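You operate a simulated robot arm through the tools that you are given. There is no shell and no other tool.

Carry out the task below with a simulated robot arm. There is one attempt and no reset: what you move stays moved.

Task
Open the white heater in the vice and bin its cord.
Fine: grip it (the jaw's window turns green) before its two knobs are turned loose and leave it gripped; the cover goes on the bench top by the vice, the cord upright in the Cords bin; motor and board stay in, the green heater stays shut where it is. Set down upright: coiled cord.

It is judged by the outcome, as a careful person would: the job done as asked, and still so three seconds after it is handed in. It fails if anything else is knocked over, pushed out of place, dropped, spilled or broken. Lids that push on must go on centred and level and be pressed home; caps that screw on are set level and turned clockwise until they are tight.

Robot
A 7-joint arm with a two-finger parallel gripper, fixed in place. Base frame: the origin is on the floor under the middle of its stand, x ahead of it, y to its left, z up; the work surface is at about z = 78. Units: cm, degrees, N and s.
It reaches about 147.9 cm from its shoulder. Its first joint turns from -166.0 to 166.0 degrees. Payload 4.4 kg.
The tool frame sits at the grasp point between the pads (the TCP): z along the fingers, y along the line on which they close. The tips reach 2.3 cm beyond it. The gripper opens to 9.4 cm. The fingers are 3.8 cm wide and 1 cm thick; the gripper's body (5.4 by 9.6 cm) begins 3.9 cm behind the TCP.
Orientation is told as [roll, pitch, yaw] about the base's x, y, z axes, in that order, counted from this pose: with the fingers straight down and closing along the base's y, the tool's x points along the base's -x, its y along +y and its z along -z.

Tools
- The arm moves only by the tool send_rows. Its argument "series" is a list of rows, each a list of 7 numbers: the shift along the tool's x, y, z in cm, then the turn, a rotation vector about the tool's x, y, z in degrees, then the gripper command, from -1 (shut) to 1 (fully open), values between in proportion. In form: [[x, y, z, rx, ry, rz, fingers], ...]. A call has 1 to 20 rows; each row shifts and turns the commanded pose from where the row before left it, along the tool's axes as they then stand. Each row takes 0.2 s and may step no farther than 5 cm and 8.6 degrees from the row before; otherwise, or with a gripper value out of range, the whole call is refused. Where a pose cannot be reached the arm comes as near as it can. A force on the tool above 50 N (or 10 N above the force at the start of the call, whichever is more), or a blocked arm, ends the call early, and 0.2 s more pass. The fingers move at their own pace (about 7.2 cm/s each) and stop on an object; they squeeze with about 25 N. The grip force told is the motor's: it shows also when the fingers shut on nothing. Time passes only in rows, and 0.2 s behind the last, so rows that do not move let the fingers close. It gives the time, the measured TCP pose, the force on the tool (base axes), the opening and the grip force at its end, in the units of the frame above (readings bear some noise), with the torque about the TCP (base axes, N m) and any sound that the robot's microphone picked up, and new pictures: "views" is both (left out), scene, wrist or none.
- Cameras (640 x 400 px; columns grow to the right, rows downward): "scene" is fixed at [4.85, 50.14, 162.47]; the picture's right is [-0.29, -0.96, 0.00], its down [-0.59, 0.18, -0.79] and it looks along [0.75, -0.23, -0.61] (base axes); focal length 370 px, centre (320, 200). "wrist" rides on the gripper at [8.6, 1.6, -7.4] in the tool frame; the picture's right is [-0.18, 0.98, 0.00], its down [-0.58, -0.11, -0.81] and it looks along [-0.79, -0.15, 0.59] (tool axes); focal length 243 px, centre (320, 200). There is no depth. A picture from a camera that has moved, and an enlarged one, comes with that camera's place and axes in the base frame and with its lens.
- close_up(camera, box): a new picture of the part [left, top, right, bottom] of that camera's present view, enlarged. No time passes.
- hand_in(): hands the job in; it is judged then, once.

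Nothing tells you positions but the pictures and the camera data. Unless the task says otherwise, let go and move clear before handing in.

The tools are called after "Request:" as a command line: name --pt "numbers of a row" for each row, then --argument value for the rest, lists and objects as JSON in quotes. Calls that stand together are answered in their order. send_rows: Moves the arm, as the interface text tells. Its arguments: {"type":"object","properties":{"series":{"type":"array","items":{"type":"array","items":{"type":"number"}}},"views":{"type":"string","enum":["both","scene","wrist","none"]}},"required":["series"]} The other tools are called the same way: close_up (camera, box) takes an enlarged picture of a part of a camera's view; hand_in () hands the job in.

At the start:

```text
clock: 0.0
ee_pos: [77.82, 19.47, 117.4]
orientation: [0.0, 0.0, 0.0]
ft_force: [0.5, 0.6, -0.8]
moment: [-0.02, 0.0, 0.03]
finger_gap: 9.4
finger_force: 0.0
```

scene: 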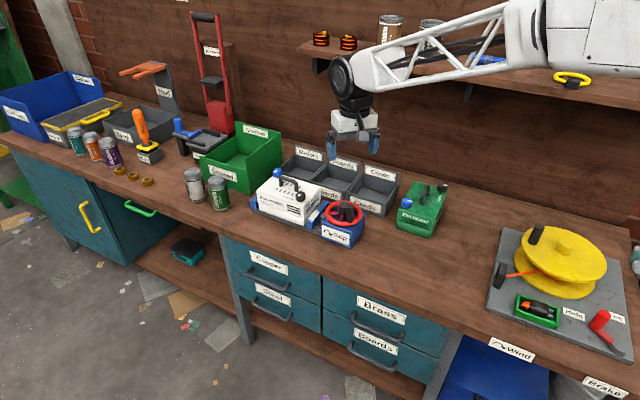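
wrist: 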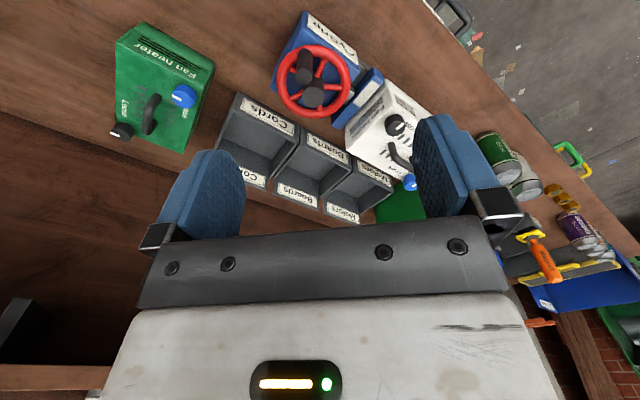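

I see a white heater in a blue vice with a red handwheel, three grey bins behind it (Motors, Boards, Cords), and a green heater to the right. I'll look closer before moving.

Request:
close_up --camera "scene" --box '[230, 130, 470, 280]'

Request:
close_up --camera "scene" --box '[245, 165, 375, 246]'

Request:
close_up --camera "wrist" --box '[220, 0, 460, 220]'

```text
2.67 times, centred on (350, 205) of scene
camera zoom: at [4.85, 50.14, 162.47], right [-0.29, -0.96, 0.0], down [-0.59, 0.18, -0.79], along [0.75, -0.23, -0.61], focal length 985 px, centre (240, 187)
```

zoom: 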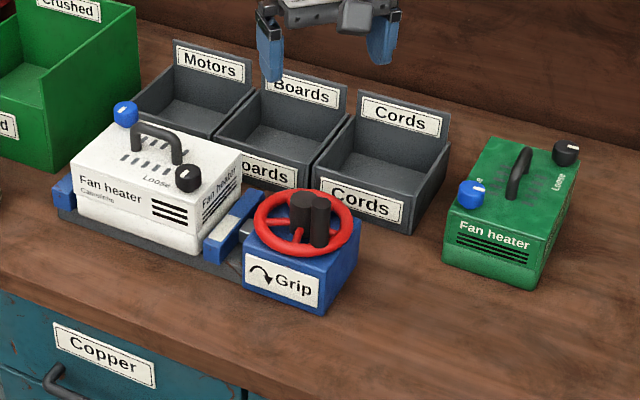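

```text
4.92 times, centred on (310, 206) of scene
camera zoom: at [4.85, 50.14, 162.47], right [-0.29, -0.96, 0.0], down [-0.59, 0.18, -0.79], along [0.75, -0.23, -0.61], focal length 1819 px, centre (369, 173)
```

zoom: 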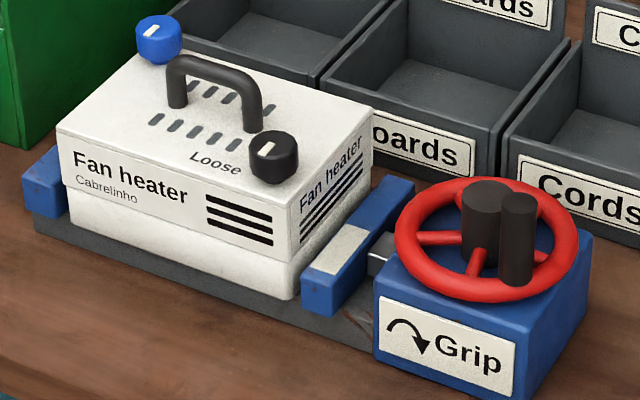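

```text
1.82 times, centred on (340, 110) of wrist
camera zoom: at [68.95, 21.08, 124.67], right [0.18, 0.98, 0.0], down [0.58, -0.11, 0.81], along [0.79, -0.15, -0.59], focal length 441 px, centre (284, 364)
```

zoom: 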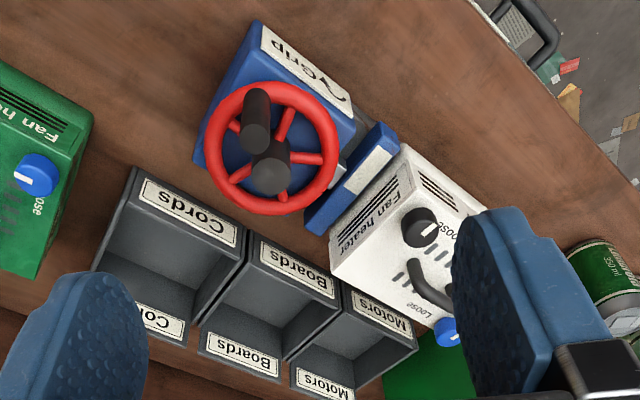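

The vice runs diagonally (about 47° from x), with the handwheel near (88,17), the heater top centred near (102,31,90), and the knobs on opposite corners. I'll move the wrist camera to look at the heater before touching anything.

Request:
send_rows --pt "-2 4 0 0 0 0 1" --pt "-2 4 0 0 0 0 1" --pt "-2 4 0 0 0 0 1" --pt "0 0 0 0 0 0 1" --pt "0 0 0 0 0 0 1"

```text
clock: 1.2
ee_pos: [83.82, 31.51, 117.34]
orientation: [0.0, 0.0, 0.0]
ft_force: [-0.3, -0.3, -0.5]
moment: [0.0, -0.05, 0.0]
finger_gap: 9.4
finger_force: 0.0
camera wrist: at [75.08, 33.12, 124.6], right [0.18, 0.98, 0.0], down [0.58, -0.11, 0.81], along [0.79, -0.15, -0.59], focal length 243 px, centre (320, 200)
```

scene: 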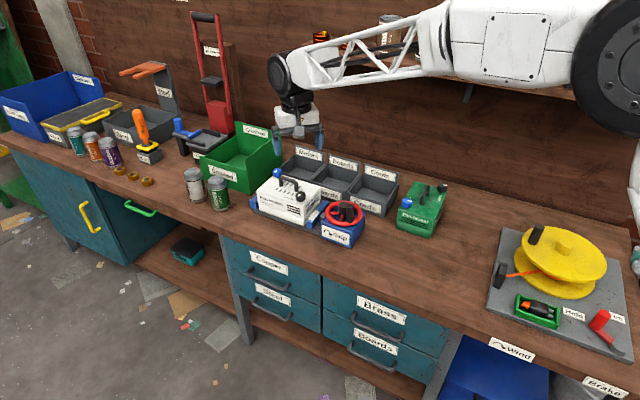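
wrist: 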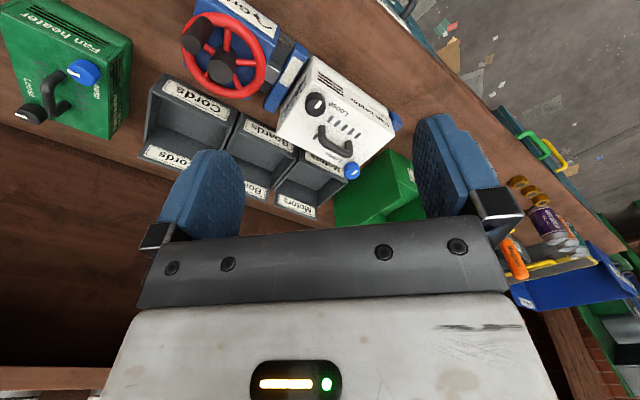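

Request:
close_up --camera "wrist" --box '[260, 40, 420, 200]'

Request:
close_up --camera "wrist" --box '[140, 0, 320, 220]'

Request:
close_up --camera "scene" --box '[250, 160, 330, 210]'

Request:
close_up --camera "scene" --box '[310, 190, 370, 250]'

```text
2.50 times, centred on (340, 120) of wrist
camera zoom: at [75.08, 33.12, 124.6], right [0.18, 0.98, 0.0], down [0.58, -0.11, 0.81], along [0.79, -0.15, -0.59], focal length 606 px, centre (270, 400)
```

zoom: 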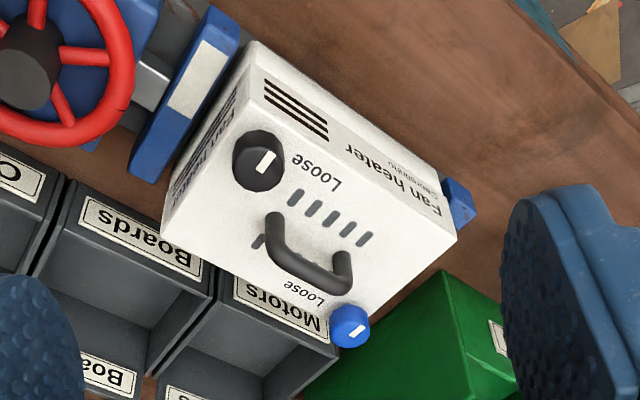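

```text
1.82 times, centred on (230, 110) of wrist
camera zoom: at [75.08, 33.12, 124.6], right [0.18, 0.98, 0.0], down [0.58, -0.11, 0.81], along [0.79, -0.15, -0.59], focal length 441 px, centre (484, 364)
```

zoom: 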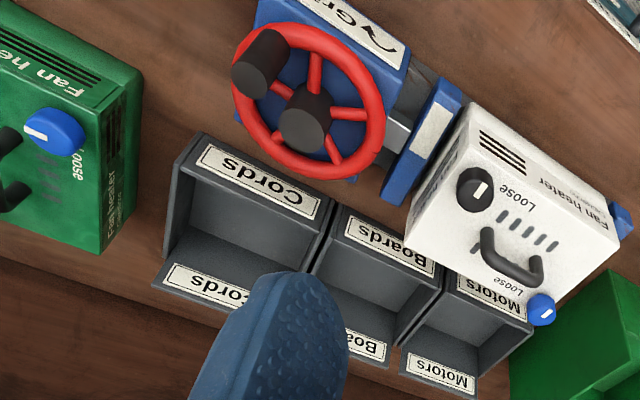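

```text
8.00 times, centred on (290, 185) of scene
camera zoom: at [4.85, 50.14, 162.47], right [-0.29, -0.96, 0.0], down [-0.59, 0.18, -0.79], along [0.75, -0.23, -0.61], focal length 2956 px, centre (560, 320)
```

zoom: 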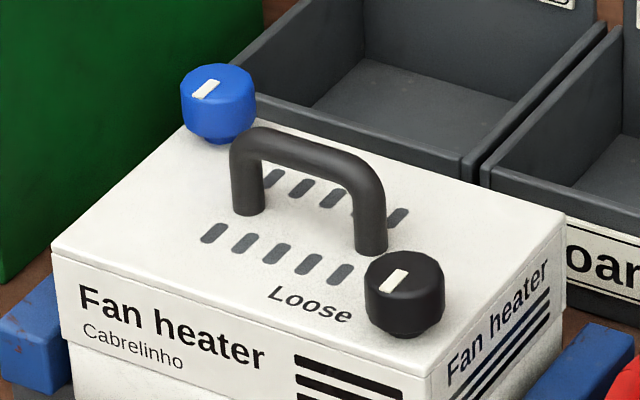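

```text
6.67 times, centred on (340, 220) of scene
camera zoom: at [4.85, 50.14, 162.47], right [-0.29, -0.96, 0.0], down [-0.59, 0.18, -0.79], along [0.75, -0.23, -0.61], focal length 2463 px, centre (187, 67)
```

zoom: 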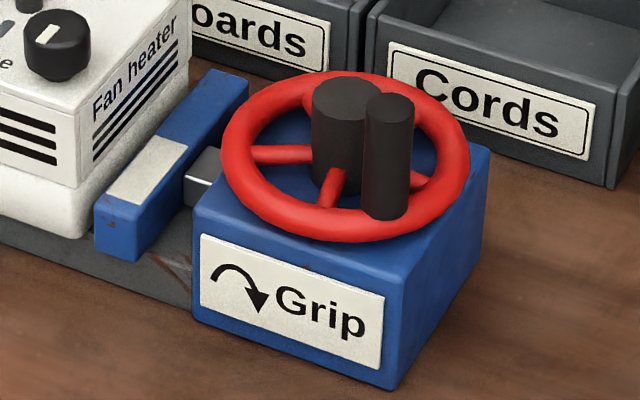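

The knobs each have a white pointer and a "Loose" label. The wheel hub top is at about (88.2, 17.3, 91.5), and the wheel's crank knob is on its -x side. I'll move above the hub first to check alignment.

Request:
send_rows --pt "-1.1 -3.54 2.0 0 0 0 0.3" --pt "-1.1 -3.54 2.0 0 0 0 0.3" --pt "-1.1 -3.54 2.0 0 0 0 0.3" --pt "-1.1 -3.54 2.0 0 0 0 0.3" --pt "0 0 3.0 0 0 0 0.3" --pt "0 0 0 0 0 0 0.3" --pt "0 0 0 0 0 0 0.3"

```text
clock: 2.8
ee_pos: [88.14, 17.26, 106.4]
orientation: [-0.1, 0.0, 0.0]
ft_force: [-0.4, 0.2, 0.4]
moment: [-0.01, -0.02, 0.02]
finger_gap: 6.13
finger_force: 0.0
camera wrist: at [79.41, 18.79, 113.66], right [0.18, 0.98, 0.0], down [0.58, -0.11, 0.81], along [0.79, -0.15, -0.59], focal length 243 px, centre (320, 200)
```

scene: 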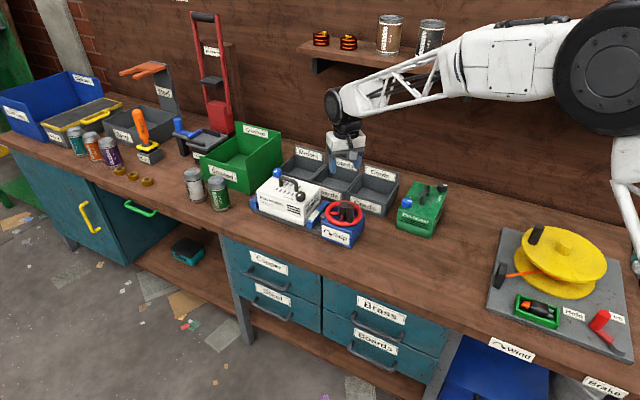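
wrist: 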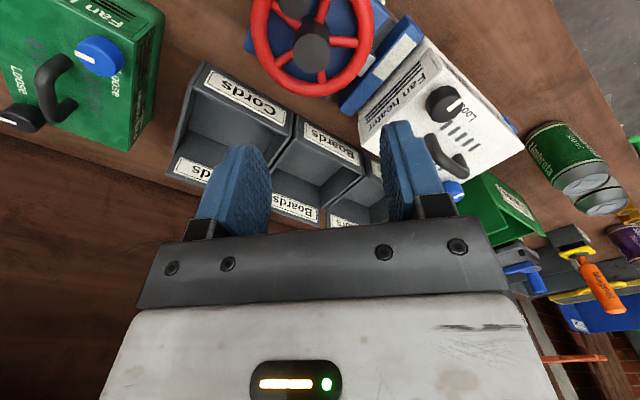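

The hub is visible below the gripper near the top of the wrist view; I'll zoom in to refine its position.

Request:
close_up --camera "wrist" --box '[230, 0, 430, 110]'

Request:
close_up --camera "scene" --box '[300, 140, 390, 250]'

```text
3.20 times, centred on (330, 55) of wrist
camera zoom: at [79.41, 18.79, 113.66], right [0.18, 0.98, 0.0], down [0.58, -0.11, 0.81], along [0.79, -0.15, -0.59], focal length 776 px, centre (288, 664)
```

zoom: 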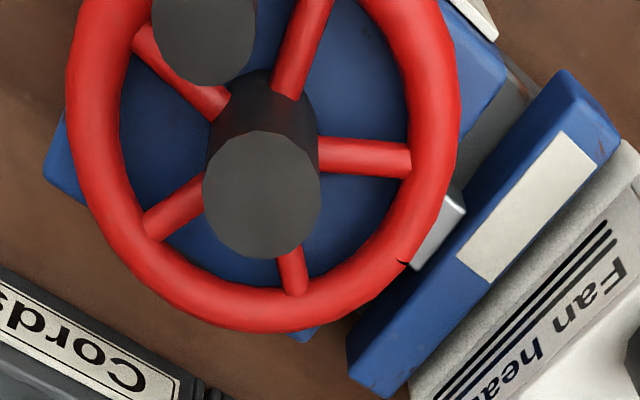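

```text
3.64 times, centred on (345, 195) of scene
camera zoom: at [4.85, 50.14, 162.47], right [-0.29, -0.96, 0.0], down [-0.59, 0.18, -0.79], along [0.75, -0.23, -0.61], focal length 1344 px, centre (229, 218)
```

zoom: 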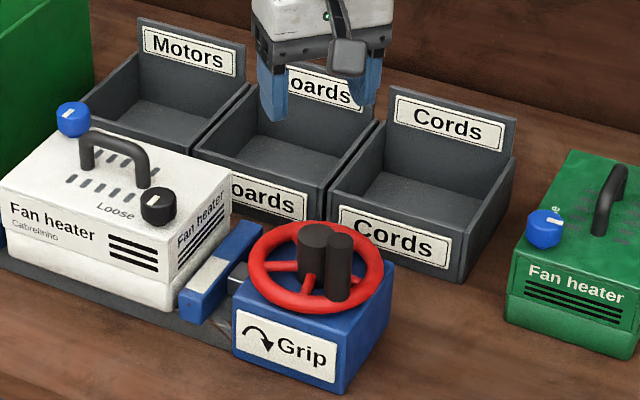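

The hub centre looks about 0.35 cm further in x and 0.8 cm to -y of the tool, so I'll correct, lower partway and check again.

Request:
send_rows --pt "-0.35 -0.8 2.0 0 0 0 0.3" --pt "0 0 3.0 0 0 0 0.3" --pt "0 0 3.0 0 0 0 0.3" --pt "0 0 0 0 0 0 0.3" --pt "0 0 0 0 0 0 0.3" --views "wrist"

Request:
close_up --camera "wrist" --box '[220, 0, 420, 180]'

Request:
close_up --camera "scene" --box '[300, 140, 390, 250]'

```text
clock: 4.0
ee_pos: [88.58, 16.51, 98.25]
orientation: [-0.1, 0.0, -0.1]
ft_force: [-0.2, -0.3, 0.1]
moment: [-0.04, -0.01, 0.0]
finger_gap: 6.09
finger_force: 0.1
camera wrist: at [79.82, 18.11, 105.65], right [0.18, 0.98, 0.0], down [0.58, -0.11, 0.81], along [0.79, -0.15, -0.59], focal length 243 px, centre (320, 200)
```

wrist: 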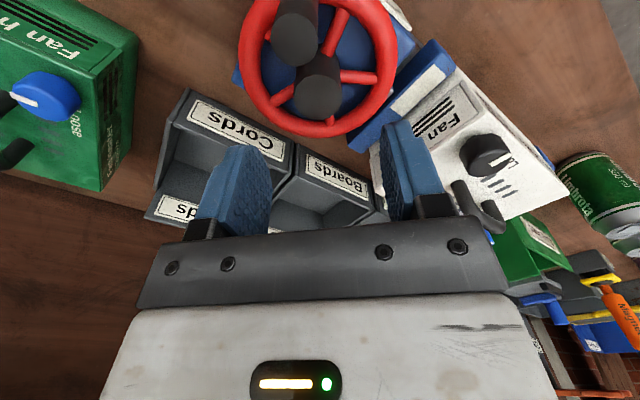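

```text
2.22 times, centred on (320, 90) of wrist
camera zoom: at [79.82, 18.11, 105.65], right [0.18, 0.98, 0.0], down [0.58, -0.11, 0.81], along [0.79, -0.15, -0.59], focal length 539 px, centre (320, 444)
```

zoom: 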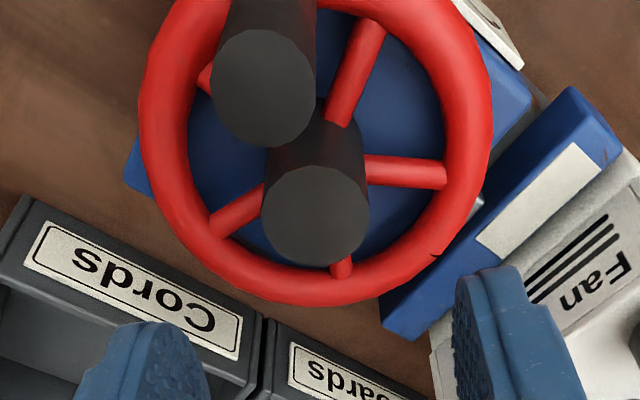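

```text
3.64 times, centred on (345, 195) of scene
camera zoom: at [4.85, 50.14, 162.47], right [-0.29, -0.96, 0.0], down [-0.59, 0.18, -0.79], along [0.75, -0.23, -0.61], focal length 1344 px, centre (229, 218)
```

zoom: 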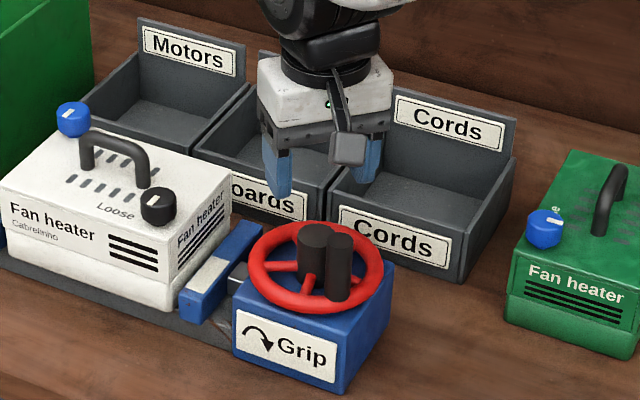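

Refined hub centre is about (88.6, 16.35) with its top near z=90.9. I'll lower so the fingers straddle it just above the spokes, then close.

Request:
send_rows --pt "0 -0.15 3.0 0 0 0 0.3" --pt "0 0 3.0 0 0 0 0.3" --pt "0 0 1.6 0 0 0 0.3" --pt "0 0 0 0 0 0 0.3" --pt "0 0 0 0 0 0 -1" --pt "0 0 0 0 0 0 -1" --pt "0 0 0 0 0 0 -1"

Request:
close_up --camera "scene" --box '[300, 150, 390, 250]'

```text
clock: 5.6
ee_pos: [88.43, 16.36, 90.69]
orientation: [0.0, 0.0, 0.0]
ft_force: [-1.9, -25.9, 1.2]
moment: [-0.3, -0.52, -0.25]
finger_gap: 3.39
finger_force: 45.3
camera wrist: at [79.65, 17.87, 98.05], right [0.18, 0.98, 0.0], down [0.58, -0.11, 0.81], along [0.79, -0.15, -0.59], focal length 243 px, centre (320, 200)
```

scene: 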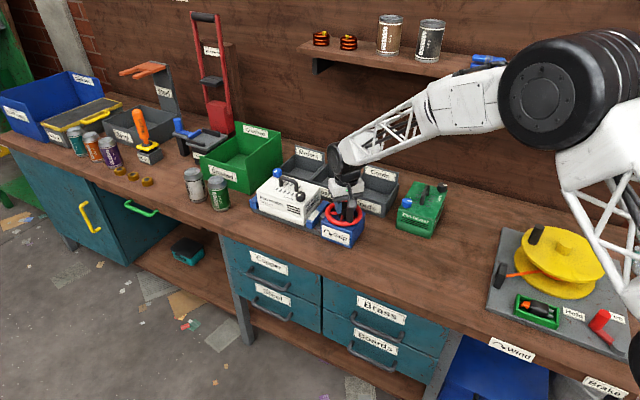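
wrist: 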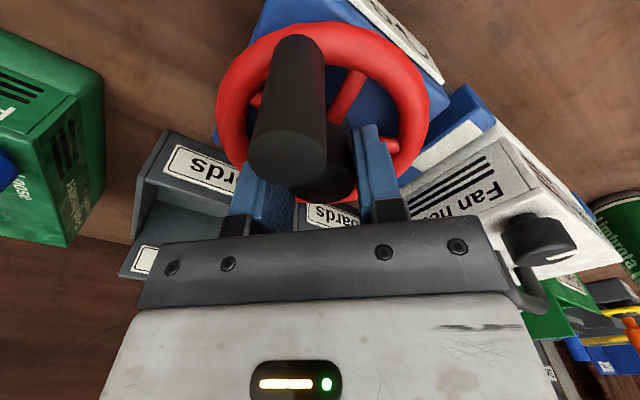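

```text
4.00 times, centred on (345, 200) of scene
camera zoom: at [4.85, 50.14, 162.47], right [-0.29, -0.96, 0.0], down [-0.59, 0.18, -0.79], along [0.75, -0.23, -0.61], focal length 1478 px, centre (220, 200)
```

zoom: 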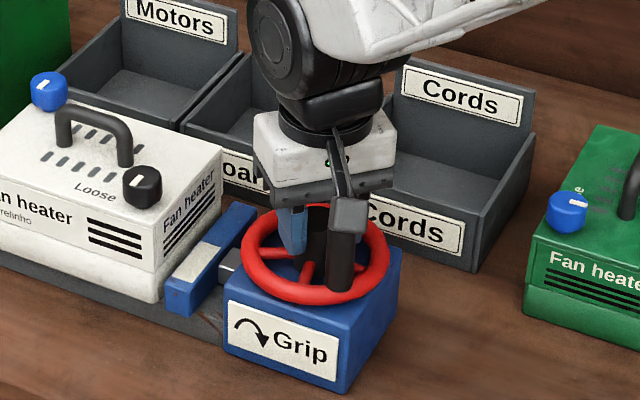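

The hub is between the fingers, with a sideways force suggesting a small y offset. I'll nudge slightly toward -y and recheck.

Request:
send_rows --pt "0 -0.1 0 0 0 0 -1" --pt "0 0 0 0 0 0 -1" --pt "0 0 0 0 0 0 -1" --views "none"

```text
clock: 6.4
ee_pos: [88.35, 16.44, 90.84]
orientation: [-0.1, 0.0, 0.1]
ft_force: [-0.9, -18.1, -1.0]
moment: [-0.17, 0.41, -0.18]
finger_gap: 3.37
finger_force: 44.8
```

Request:
send_rows --pt "0 -0.2 0 0 0 0 -1" --pt "0 0 0 0 0 0 -1" --pt "0 0 0 0 0 0 -1" --views "none"

```text
clock: 7.2
ee_pos: [88.34, 16.22, 90.85]
orientation: [0.0, 0.0, 0.1]
ft_force: [3.9, 38.2, -14.1]
moment: [0.43, -0.53, 0.05]
finger_gap: 3.4
finger_force: 44.9
```

Request:
send_rows --pt "0 0.13 0 0 0 0 -1" --pt "0 0 0 0 0 0 -1" --pt "0 0 0 0 0 0 -1" --views "none"

```text
clock: 8.0
ee_pos: [88.36, 16.31, 90.81]
orientation: [0.0, 0.0, -0.1]
ft_force: [-11.2, 33.8, -8.0]
moment: [0.28, -0.15, 0.27]
finger_gap: 3.36
finger_force: 44.9
```

Request:
send_rows --pt "0 0.1 0 0 0 0 -1" --pt "0 0 0 0 0 0 -1" --pt "0 0 0 0 0 0 -1" --views "none"

```text
clock: 8.8
ee_pos: [88.5, 16.29, 90.79]
orientation: [0.1, 0.0, 0.0]
ft_force: [-19.1, 13.9, -4.3]
moment: [0.06, 0.82, 0.03]
finger_gap: 3.39
finger_force: 45.5
```

Now I'll try a small clockwise turn (positive about tool z, which points down) and watch the torque.

Request:
send_rows --pt "0 0 0 0 0 5 -1" --pt "0 0 0 0 0 5 -1" --pt "0 0 0 0 0 5 -1" --pt "0 0 0 0 0 5 -1" --pt "0 0 0 0 0 0 -1"

Request:
close_up --camera "scene" --box '[300, 150, 390, 250]'

```text
clock: 9.8
ee_pos: [88.52, 16.45, 90.75]
orientation: [0.0, 0.1, -19.6]
ft_force: [-1.2, 13.1, -1.0]
moment: [0.24, 0.24, 0.2]
finger_gap: 3.38
finger_force: 45.3
stopped in row 5: the force on the tool passed its limit at 52 N (the readings are from after the stop); the commanded pose is now the measured one
camera wrist: at [80.77, 20.88, 98.06], right [0.5, 0.86, 0.0], down [0.51, -0.3, 0.81], along [0.7, -0.4, -0.59], focal length 243 px, centre (320, 200)
```

scene: 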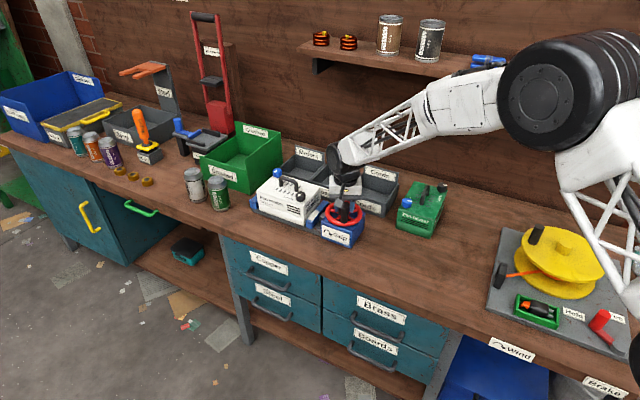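
wrist: 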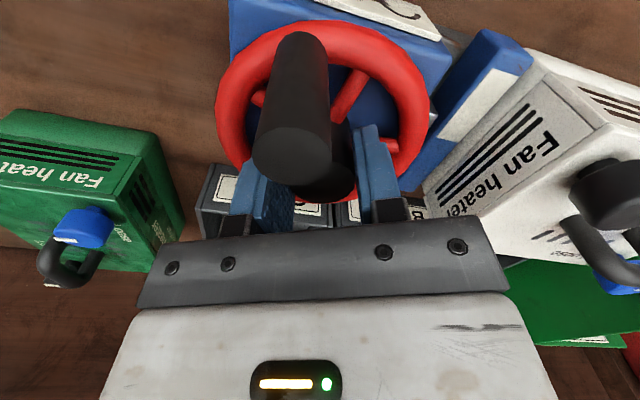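

```text
4.00 times, centred on (345, 200) of scene
camera zoom: at [4.85, 50.14, 162.47], right [-0.29, -0.96, 0.0], down [-0.59, 0.18, -0.79], along [0.75, -0.23, -0.61], focal length 1478 px, centre (220, 200)
```

zoom: 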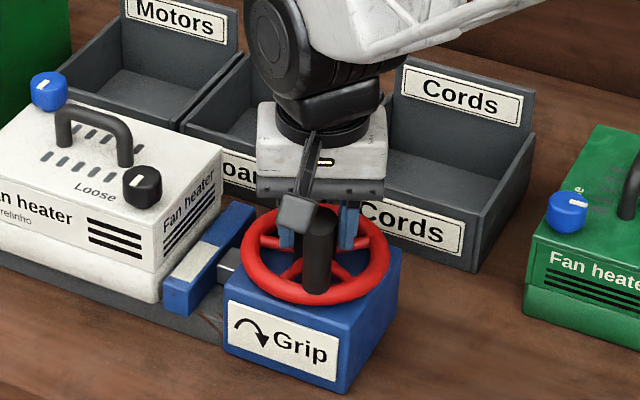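

The wheel turns with the gripper. I'll continue turning clockwise in short stretches, watching the side load.

Request:
send_rows --pt "0 0 0 0 0 5 -1" --pt "0 0 0 0 0 5 -1" --pt "0 0 0 0 0 5 -1" --pt "0 0 0 0 0 5 -1" --views "none"

```text
clock: 10.6
ee_pos: [88.53, 16.5, 90.79]
orientation: [0.1, -0.1, -31.6]
ft_force: [9.7, 11.9, -6.6]
moment: [0.03, -0.09, 0.18]
finger_gap: 3.38
finger_force: 45.1
stopped in row 3: the force on the tool passed its limit at 55 N (the readings are from after the stop); the commanded pose is now the measured one
```

The readings put the wheel centre at (89.0, 16.3). I'll loosen briefly, recentre on it, regrip and carry on turning.

Request:
send_rows --pt "0 0 0 0 0 0 0.0" --pt "0 0 0 0 0 0 0.0" --pt "-0.5 0.07 0.3 0 0 0 0.0" --pt "0 0 0 0 0 0 0.0" --pt "0 0 0 0 0 0 -1" --pt "0 0 0 0 0 0 -1" --pt "0 0 0 0 0 0 -1" --views "wrist"

```text
clock: 12.2
ee_pos: [88.96, 16.38, 90.39]
orientation: [0.2, 0.0, -31.6]
ft_force: [-5.1, -7.1, 1.2]
moment: [-0.3, 0.23, -0.03]
finger_gap: 3.38
finger_force: 45.7
camera wrist: at [82.34, 22.23, 97.76], right [0.67, 0.74, 0.0], down [0.44, -0.4, 0.81], along [0.6, -0.54, -0.59], focal length 243 px, centre (320, 200)
```

wrist: 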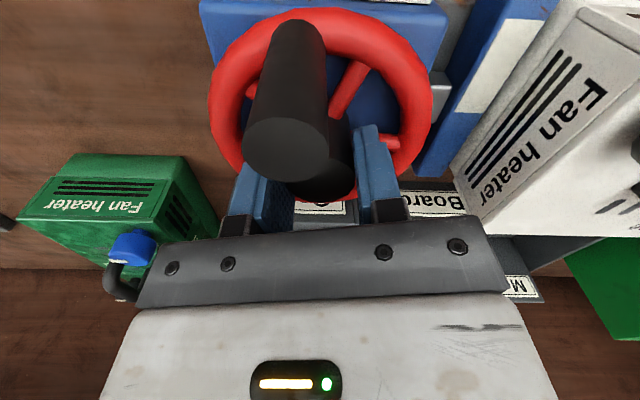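

Side load is low now, so I'll turn further clockwise.

Request:
send_rows --pt "0 0 0 0 0 6 -1" --pt "0 0 0 0 0 6 -1" --pt "0 0 0 0 0 6 -1" --pt "0 0 0 0 0 6 -1" --pt "0 0 0 0 0 6 -1" --pt "0 0 0 0 0 6 -1" --pt "0 0 0 0 0 6 -1" --pt "0 0 0 0 0 6 -1" --views "both"

Request:
close_up --camera "scene" --box '[250, 150, 390, 250]'

```text
clock: 14.0
ee_pos: [89.03, 16.39, 90.42]
orientation: [0.2, 0.1, -79.6]
ft_force: [40.0, 25.4, -14.5]
moment: [-0.46, -0.08, 0.15]
finger_gap: 3.4
finger_force: 44.7
camera wrist: at [88.99, 25.19, 97.78], right [1.0, -0.01, 0.0], down [-0.01, -0.59, 0.81], along [0.0, -0.81, -0.59], focal length 243 px, centre (320, 200)
```

scene: 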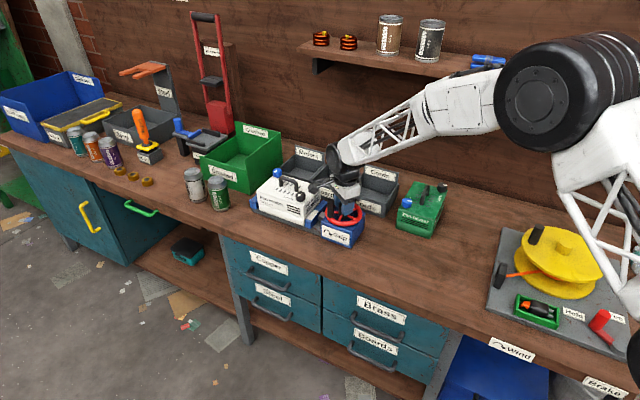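
wrist: 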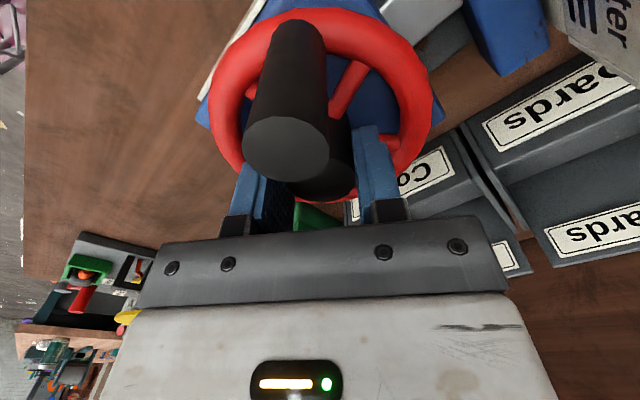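

```text
4.00 times, centred on (320, 200) of scene
camera zoom: at [4.85, 50.14, 162.47], right [-0.29, -0.96, 0.0], down [-0.59, 0.18, -0.79], along [0.75, -0.23, -0.61], focal length 1478 px, centre (320, 200)
```

zoom: 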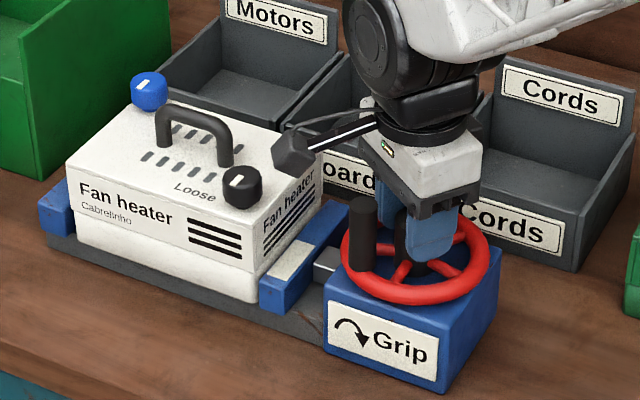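

Still turning smoothly; the jaw is closing slowly. I'll correct the centring slightly and continue.

Request:
send_rows --pt "0 0.12 0 0 0 0 -1" --pt "0 0 0 0 0 6 -1" --pt "0 0 0 0 0 6 -1" --pt "0 0 0 0 0 6 -1" --pt "0 0 0 0 0 6 -1" --pt "0 0 0 0 0 6 -1" --pt "0 0 0 0 0 6 -1" --pt "0 0 0 0 0 6 -1" --pt "0 0 0 0 0 6 -1" --views "none"

Request:
close_up --camera "scene" --box '[250, 150, 390, 250]'

```text
clock: 16.0
ee_pos: [89.21, 16.24, 90.49]
orientation: [0.0, 0.1, -127.8]
ft_force: [41.0, 6.5, -14.6]
moment: [0.5, -0.17, 0.12]
finger_gap: 3.38
finger_force: 44.9
```

```text
4.00 times, centred on (320, 200) of scene
camera zoom: at [4.85, 50.14, 162.47], right [-0.29, -0.96, 0.0], down [-0.59, 0.18, -0.79], along [0.75, -0.23, -0.61], focal length 1478 px, centre (320, 200)
```

zoom: 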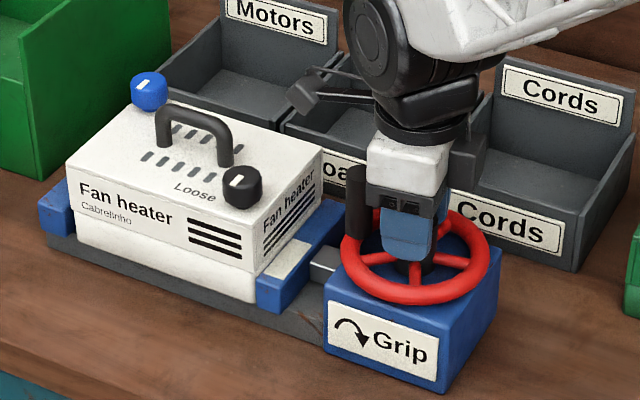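

The jaw is now nearer the heater. Continuing clockwise.

Request:
send_rows --pt "0.1 0.08 0 0 0 0 -1" --pt "0 0 0 0 0 6 -1" --pt "0 0 0 0 0 6 -1" --pt "0 0 0 0 0 6 -1" --pt "0 0 0 0 0 6 -1" --pt "0 0 0 0 0 6 -1" --pt "0 0 0 0 0 6 -1" --views "none"

Request:
close_up --camera "scene" --box '[250, 150, 390, 250]'

```text
clock: 17.6
ee_pos: [89.16, 16.32, 90.42]
orientation: [0.0, 0.1, -160.8]
ft_force: [-7.4, -40.2, -1.4]
moment: [-0.77, 0.66, -0.07]
finger_gap: 3.39
finger_force: 45.4
out of reach, approached as far as the arm can: row 7
```

```text
4.00 times, centred on (320, 200) of scene
camera zoom: at [4.85, 50.14, 162.47], right [-0.29, -0.96, 0.0], down [-0.59, 0.18, -0.79], along [0.75, -0.23, -0.61], focal length 1478 px, centre (320, 200)
```

zoom: 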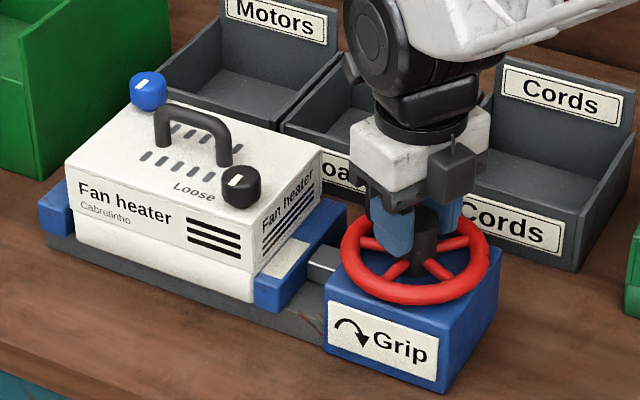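

The wrist has reached its limit at yaw -161 and the window is not green yet. I'll release, lift above the crank knob, rotate back 180° and regrip.

Request:
send_rows --pt "0 0 0 0 0 0 0.0" --pt "0 0 0 0 0 0 0.0" --pt "0 0 -2.5 0 0 0 0.0" --pt "0 0 -2.5 0 0 0 0.0" --pt "0 0 -2.5 0 0 0 0.0" --pt "0 0 0 0 0 -8 0.0" --pt "0 0 0 0 0 -8 0.0" --pt "0 0 0 0 0 -8 0.0" --pt "0 0 0 0 0 -8 0.0" --pt "0 0 0 0 0 -8 0.0" --pt "0 0 0 0 0 -8 0.0" --pt "0 0 0 0 0 -8 0.0" --pt "0 0 0 0 0 -8 0.0" --pt "0 0 0 0 0 -8 0.0" --pt "0 0 0 0 0 -8 0.0" --views "both"

Request:
close_up --camera "scene" --box '[250, 150, 390, 250]'

```text
clock: 20.8
ee_pos: [89.21, 16.42, 98.09]
orientation: [0.1, 0.1, -80.5]
ft_force: [0.5, 0.3, 0.2]
moment: [-0.03, 0.01, 0.0]
finger_gap: 4.72
finger_force: 0.1
camera wrist: at [89.27, 25.16, 105.32], right [1.0, -0.02, 0.0], down [-0.01, -0.59, 0.81], along [-0.01, -0.81, -0.59], focal length 243 px, centre (320, 200)
```

scene: 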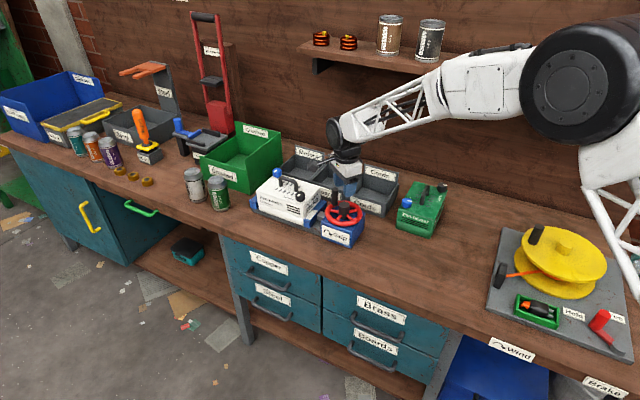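
wrist: 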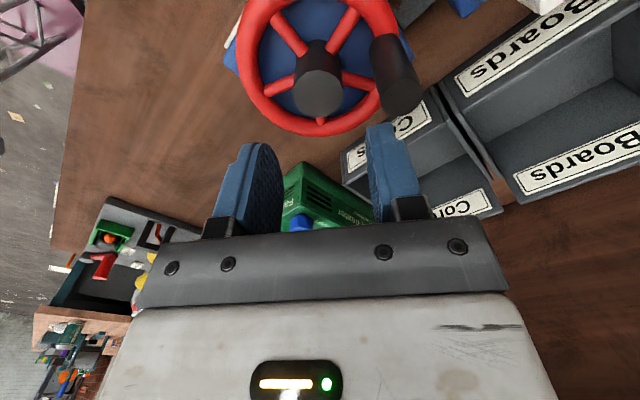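

```text
4.00 times, centred on (320, 200) of scene
camera zoom: at [4.85, 50.14, 162.47], right [-0.29, -0.96, 0.0], down [-0.59, 0.18, -0.79], along [0.75, -0.23, -0.61], focal length 1478 px, centre (320, 200)
```

zoom: 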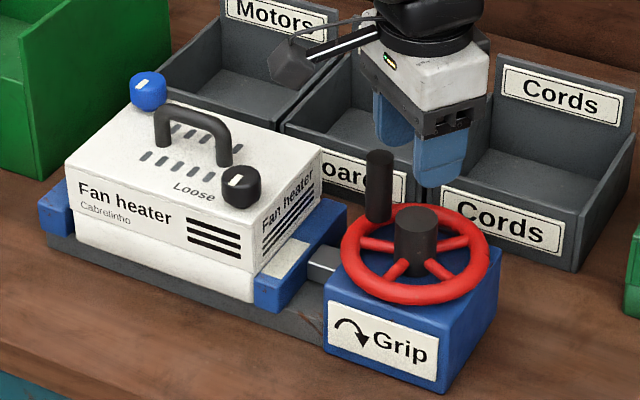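

Continuing the rotation back to yaw ~+19 so the fingers straddle the line of the crank knob, then I'll check alignment.

Request:
send_rows --pt "0 0 0 0 0 -8.3 0.0" --pt "0 0 0 0 0 -8.3 0.0" --pt "0 0 0 0 0 -8.3 0.0" --pt "0 0 0 0 0 -8.3 0.0" --pt "0 0 0 0 0 -8.3 0.0" --pt "0 0 0 0 0 -8.3 0.0" --pt "0 0 0 0 0 -8.3 0.0" --pt "0 0 0 0 0 -8.3 0.0" --pt "0 0 0 0 0 -8.3 0.0" --pt "0 0 0 0 0 -8.3 0.0" --pt "0 0 0 0 0 -8.3 0.0" --pt "0 0 0 0 0 -8.3 0.0" --pt "0 0 0 0 0 0 0.0" --views "wrist"

Request:
close_up --camera "wrist" --box '[220, 0, 420, 180]'

```text
clock: 23.6
ee_pos: [89.13, 16.36, 97.97]
orientation: [0.0, -0.1, 19.1]
ft_force: [-0.1, -0.7, -0.3]
moment: [-0.03, -0.02, -0.04]
finger_gap: 4.72
finger_force: 0.0
camera wrist: at [80.42, 15.09, 105.23], right [-0.15, 0.99, 0.0], down [0.58, 0.09, 0.81], along [0.8, 0.12, -0.59], focal length 243 px, centre (320, 200)
```

wrist: 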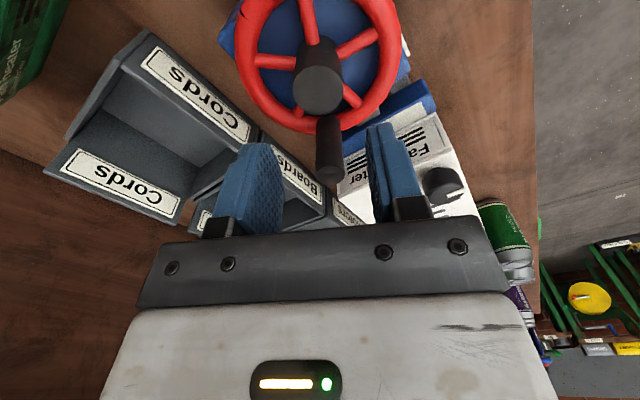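

```text
2.22 times, centred on (320, 90) of wrist
camera zoom: at [80.42, 15.09, 105.23], right [-0.15, 0.99, 0.0], down [0.58, 0.09, 0.81], along [0.8, 0.12, -0.59], focal length 539 px, centre (320, 444)
```

zoom: 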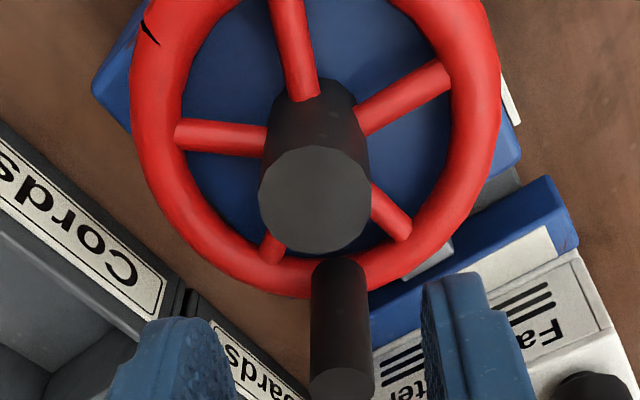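

Aligned with the hub between the fingers. I'll lower, grip and turn clockwise again.

Request:
send_rows --pt "0 0 3.0 0 0 0 0.0" --pt "0 0 3.0 0 0 0 0.0" --pt "0 0 1.6 0 0 0 0.0" --pt "0 0 0 0 0 0 0.0" --pt "0 0 0 0 0 0 -1" --pt "0 0 0 0 0 0 -1" --pt "0 0 0 0 0 0 -1" --views "none"

```text
clock: 25.2
ee_pos: [89.08, 16.31, 90.33]
orientation: [0.0, -0.2, 19.0]
ft_force: [0.5, 0.4, -0.7]
moment: [0.26, -1.03, 0.03]
finger_gap: 3.38
finger_force: 45.4
```

Request:
send_rows --pt "0 0 0 0 0 6 -1" --pt "0 0 0 0 0 6 -1" --pt "0 0 0 0 0 6 -1" --pt "0 0 0 0 0 6 -1" --pt "0 0 0 0 0 6 -1" --pt "0 0 0 0 0 6 -1" --pt "0 0 0 0 0 6 -1" --pt "0 0 0 0 0 6 -1" --views "none"

Request:
close_up --camera "scene" --box '[250, 150, 390, 250]'

```text
clock: 26.9
ee_pos: [89.19, 16.25, 90.37]
orientation: [0.0, 0.0, -24.0]
ft_force: [-1.4, -7.9, 0.0]
moment: [-0.44, -0.09, -0.01]
finger_gap: 3.38
finger_force: 44.8
stopped in row 8: the force on the tool passed its limit at 51 N (the readings are from after the stop); the commanded pose is now the measured one
```

```text
4.00 times, centred on (320, 200) of scene
camera zoom: at [4.85, 50.14, 162.47], right [-0.29, -0.96, 0.0], down [-0.59, 0.18, -0.79], along [0.75, -0.23, -0.61], focal length 1478 px, centre (320, 200)
```

zoom: 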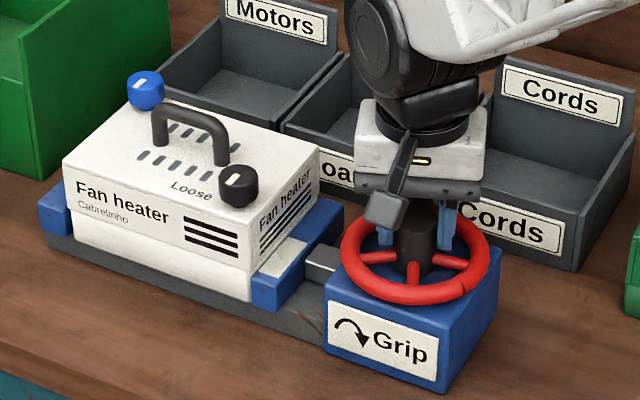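

The jaw now touches the heater and slides it toward the fixed jaw. I'll keep turning until the window goes green.

Request:
send_rows --pt "0 0 0 0 0 6 -1" --pt "0 0 0 0 0 6 -1" --pt "0 0 0 0 0 6 -1" --pt "0 0 0 0 0 6 -1" --pt "0 0 0 0 0 6 -1" --views "none"

Request:
close_up --camera "scene" --box '[250, 150, 390, 250]'

```text
clock: 28.1
ee_pos: [89.13, 16.19, 90.42]
orientation: [0.0, 0.1, -54.1]
ft_force: [-9.5, -21.2, 6.2]
moment: [-1.17, -0.5, 0.12]
finger_gap: 3.36
finger_force: 44.6
```

```text
4.00 times, centred on (320, 200) of scene
camera zoom: at [4.85, 50.14, 162.47], right [-0.29, -0.96, 0.0], down [-0.59, 0.18, -0.79], along [0.75, -0.23, -0.61], focal length 1478 px, centre (320, 200)
```

zoom: 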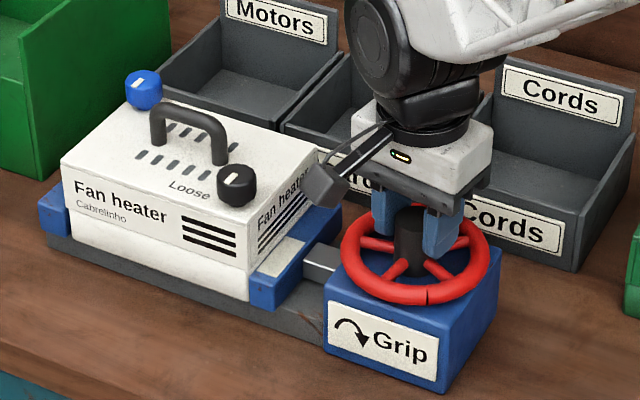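

Request:
send_rows --pt "0 -0.05 0 0 0 6 -1" --pt "0 0 0 0 0 6 -1" --pt "0 0 0 0 0 6 -1" --pt "0 0 0 0 0 6 -1" --pt "0 0 0 0 0 6 -1" --pt "0 0 0 0 0 6 -1" --views "none"

Request:
close_up --camera "scene" --box '[250, 150, 390, 250]'

```text
clock: 29.5
ee_pos: [89.02, 16.22, 90.38]
orientation: [0.1, 0.2, -90.1]
ft_force: [-18.3, -15.3, 19.1]
moment: [-0.57, 0.39, 0.11]
finger_gap: 3.4
finger_force: 44.3
```

```text
4.00 times, centred on (320, 200) of scene
camera zoom: at [4.85, 50.14, 162.47], right [-0.29, -0.96, 0.0], down [-0.59, 0.18, -0.79], along [0.75, -0.23, -0.61], focal length 1478 px, centre (320, 200)
```

zoom: 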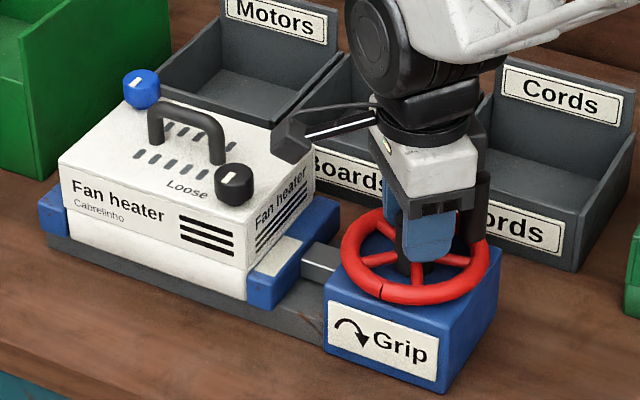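

Request:
send_rows --pt "0 0 0 0 0 6 -1" --pt "0 0 0 0 0 6 -1" --pt "0 0 0 0 0 6 -1" --pt "0 0 0 0 0 6 -1" --pt "0 0 0 0 0 6 -1" --pt "0 0 0 0 0 6 -1" --views "none"

Request:
close_up --camera "scene" --box '[250, 150, 390, 250]'

```text
clock: 30.9
ee_pos: [89.12, 16.4, 90.25]
orientation: [0.0, 0.0, -126.1]
ft_force: [1.4, 0.0, 3.6]
moment: [0.14, -0.13, 0.63]
finger_gap: 3.39
finger_force: 45.5
```

```text
4.00 times, centred on (320, 200) of scene
camera zoom: at [4.85, 50.14, 162.47], right [-0.29, -0.96, 0.0], down [-0.59, 0.18, -0.79], along [0.75, -0.23, -0.61], focal length 1478 px, centre (320, 200)
```

zoom: 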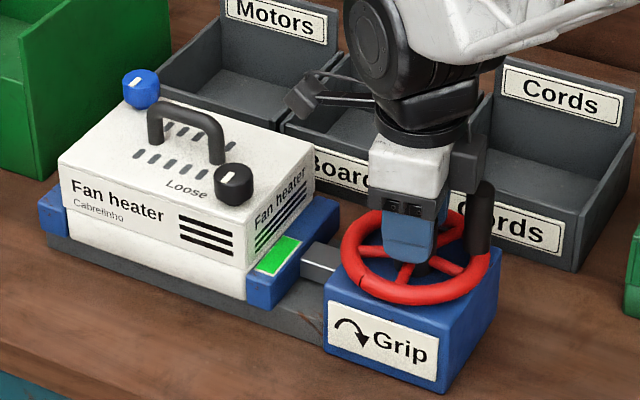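

The jaw's window is green — the heater is gripped. I'll release the wheel, lift clear and check it stays green.

Request:
send_rows --pt "0 0 0 0 0 0 0.0" --pt "0 0 0 0 0 0 0.0" --pt "0 0 -3 0 0 0 0.0" --pt "0 0 -4 0 0 0 0.0" --pt "0 0 -4 0 0 0 0.0" --pt "0 0 -4 0 0 0 0.0" --pt "0 0 -4 0 0 0 0.0" --views "both"

Request:
close_up --camera "scene" --box '[250, 150, 390, 250]'

```text
clock: 32.5
ee_pos: [88.97, 16.35, 109.3]
orientation: [0.0, 0.0, -126.0]
ft_force: [-0.9, 0.2, -1.3]
moment: [0.02, -0.02, -0.01]
finger_gap: 4.7
finger_force: 0.1
camera wrist: at [95.25, 22.26, 116.58], right [0.69, -0.73, 0.0], down [-0.43, -0.41, 0.81], along [-0.59, -0.55, -0.59], focal length 243 px, centre (320, 200)
```

scene: 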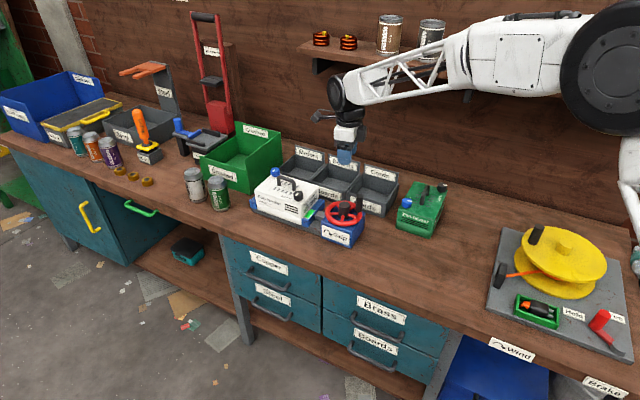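
wrist: 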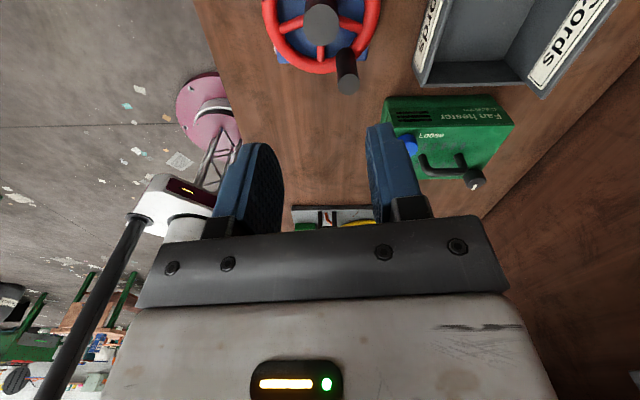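

```text
4.00 times, centred on (320, 200) of scene
camera zoom: at [4.85, 50.14, 162.47], right [-0.29, -0.96, 0.0], down [-0.59, 0.18, -0.79], along [0.75, -0.23, -0.61], focal length 1478 px, centre (320, 200)
```

zoom: 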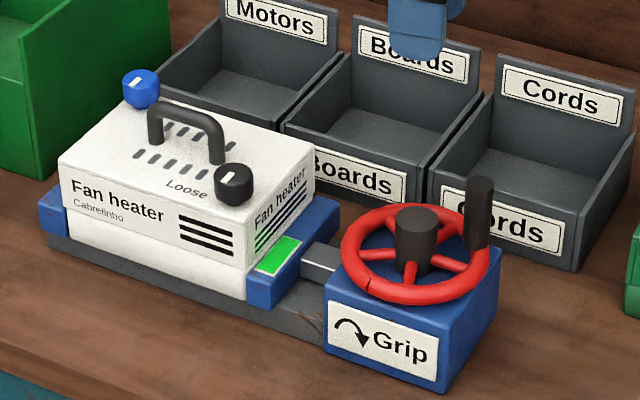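

Still green after release. Next I'll bring the wrist camera around to study the heater's top, knobs and handle from close above.

Request:
send_rows --pt "0 0 0 0 0 -8.3 0.0" --pt "0 0 0 0 0 -8.3 0.0" --pt "0 0 0 0 0 -8.3 0.0" --pt "0 0 0 0 0 -8.3 0.0" --pt "0 0 0 0 0 -8.3 0.0" --pt "0 0 0 0 0 -8.3 0.0" --pt "0 0 0 0 0 -8.3 0.0" --pt "0 0 0 0 0 -8.3 0.0" --pt "0 0 0 0 0 -8.3 0.0" --pt "0 0 0 0 0 -8.3 0.0" --pt "1.26 3.96 0.2 0 0 0 0.5" --pt "1.26 3.96 0.2 0 0 0 0.5" --pt "1.26 3.96 0.2 0 0 0 0.5" --pt "1.26 3.96 0.2 0 0 0 0.5" --pt "1.26 3.96 0.2 0 0 0 0.5" --pt "0 0 0 0 0 0 0.5" --pt "0 0 0 0 0 0 0.5" --views "both"

Request:
close_up --camera "wrist" --box '[200, 0, 460, 170]'

```text
clock: 36.1
ee_pos: [97.98, 35.23, 108.54]
orientation: [0.1, 0.0, -42.9]
ft_force: [-0.6, 0.1, -0.3]
moment: [0.03, -0.02, -0.03]
finger_gap: 7.07
finger_force: 0.2
camera wrist: at [92.73, 42.2, 115.83], right [0.81, 0.59, 0.0], down [0.35, -0.48, 0.81], along [0.48, -0.65, -0.59], focal length 243 px, centre (320, 200)
```

scene: 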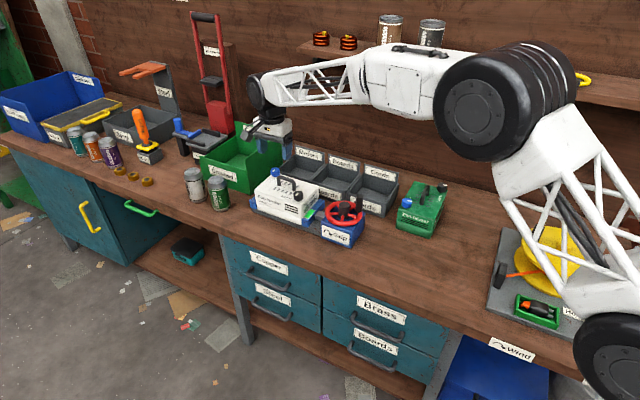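
wrist: 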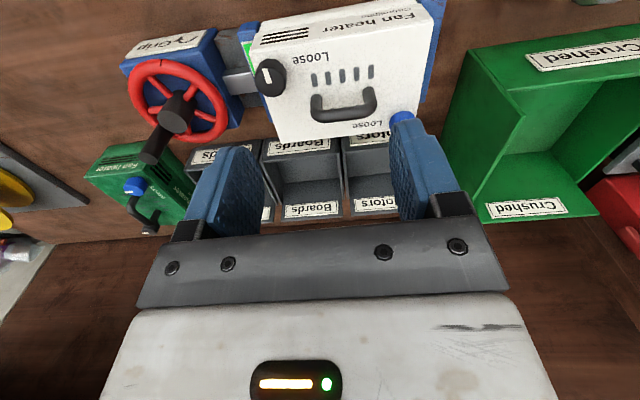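

```text
2.35 times, centred on (330, 85) of wrist
camera zoom: at [92.73, 42.2, 115.83], right [0.81, 0.59, 0.0], down [0.35, -0.48, 0.81], along [0.48, -0.65, -0.59], focal length 571 px, centre (296, 471)
```

zoom: 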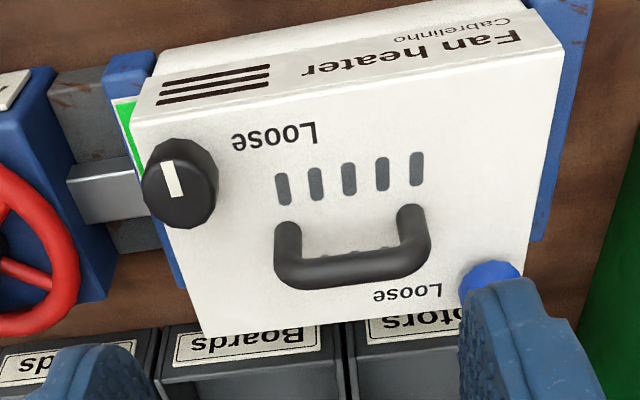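

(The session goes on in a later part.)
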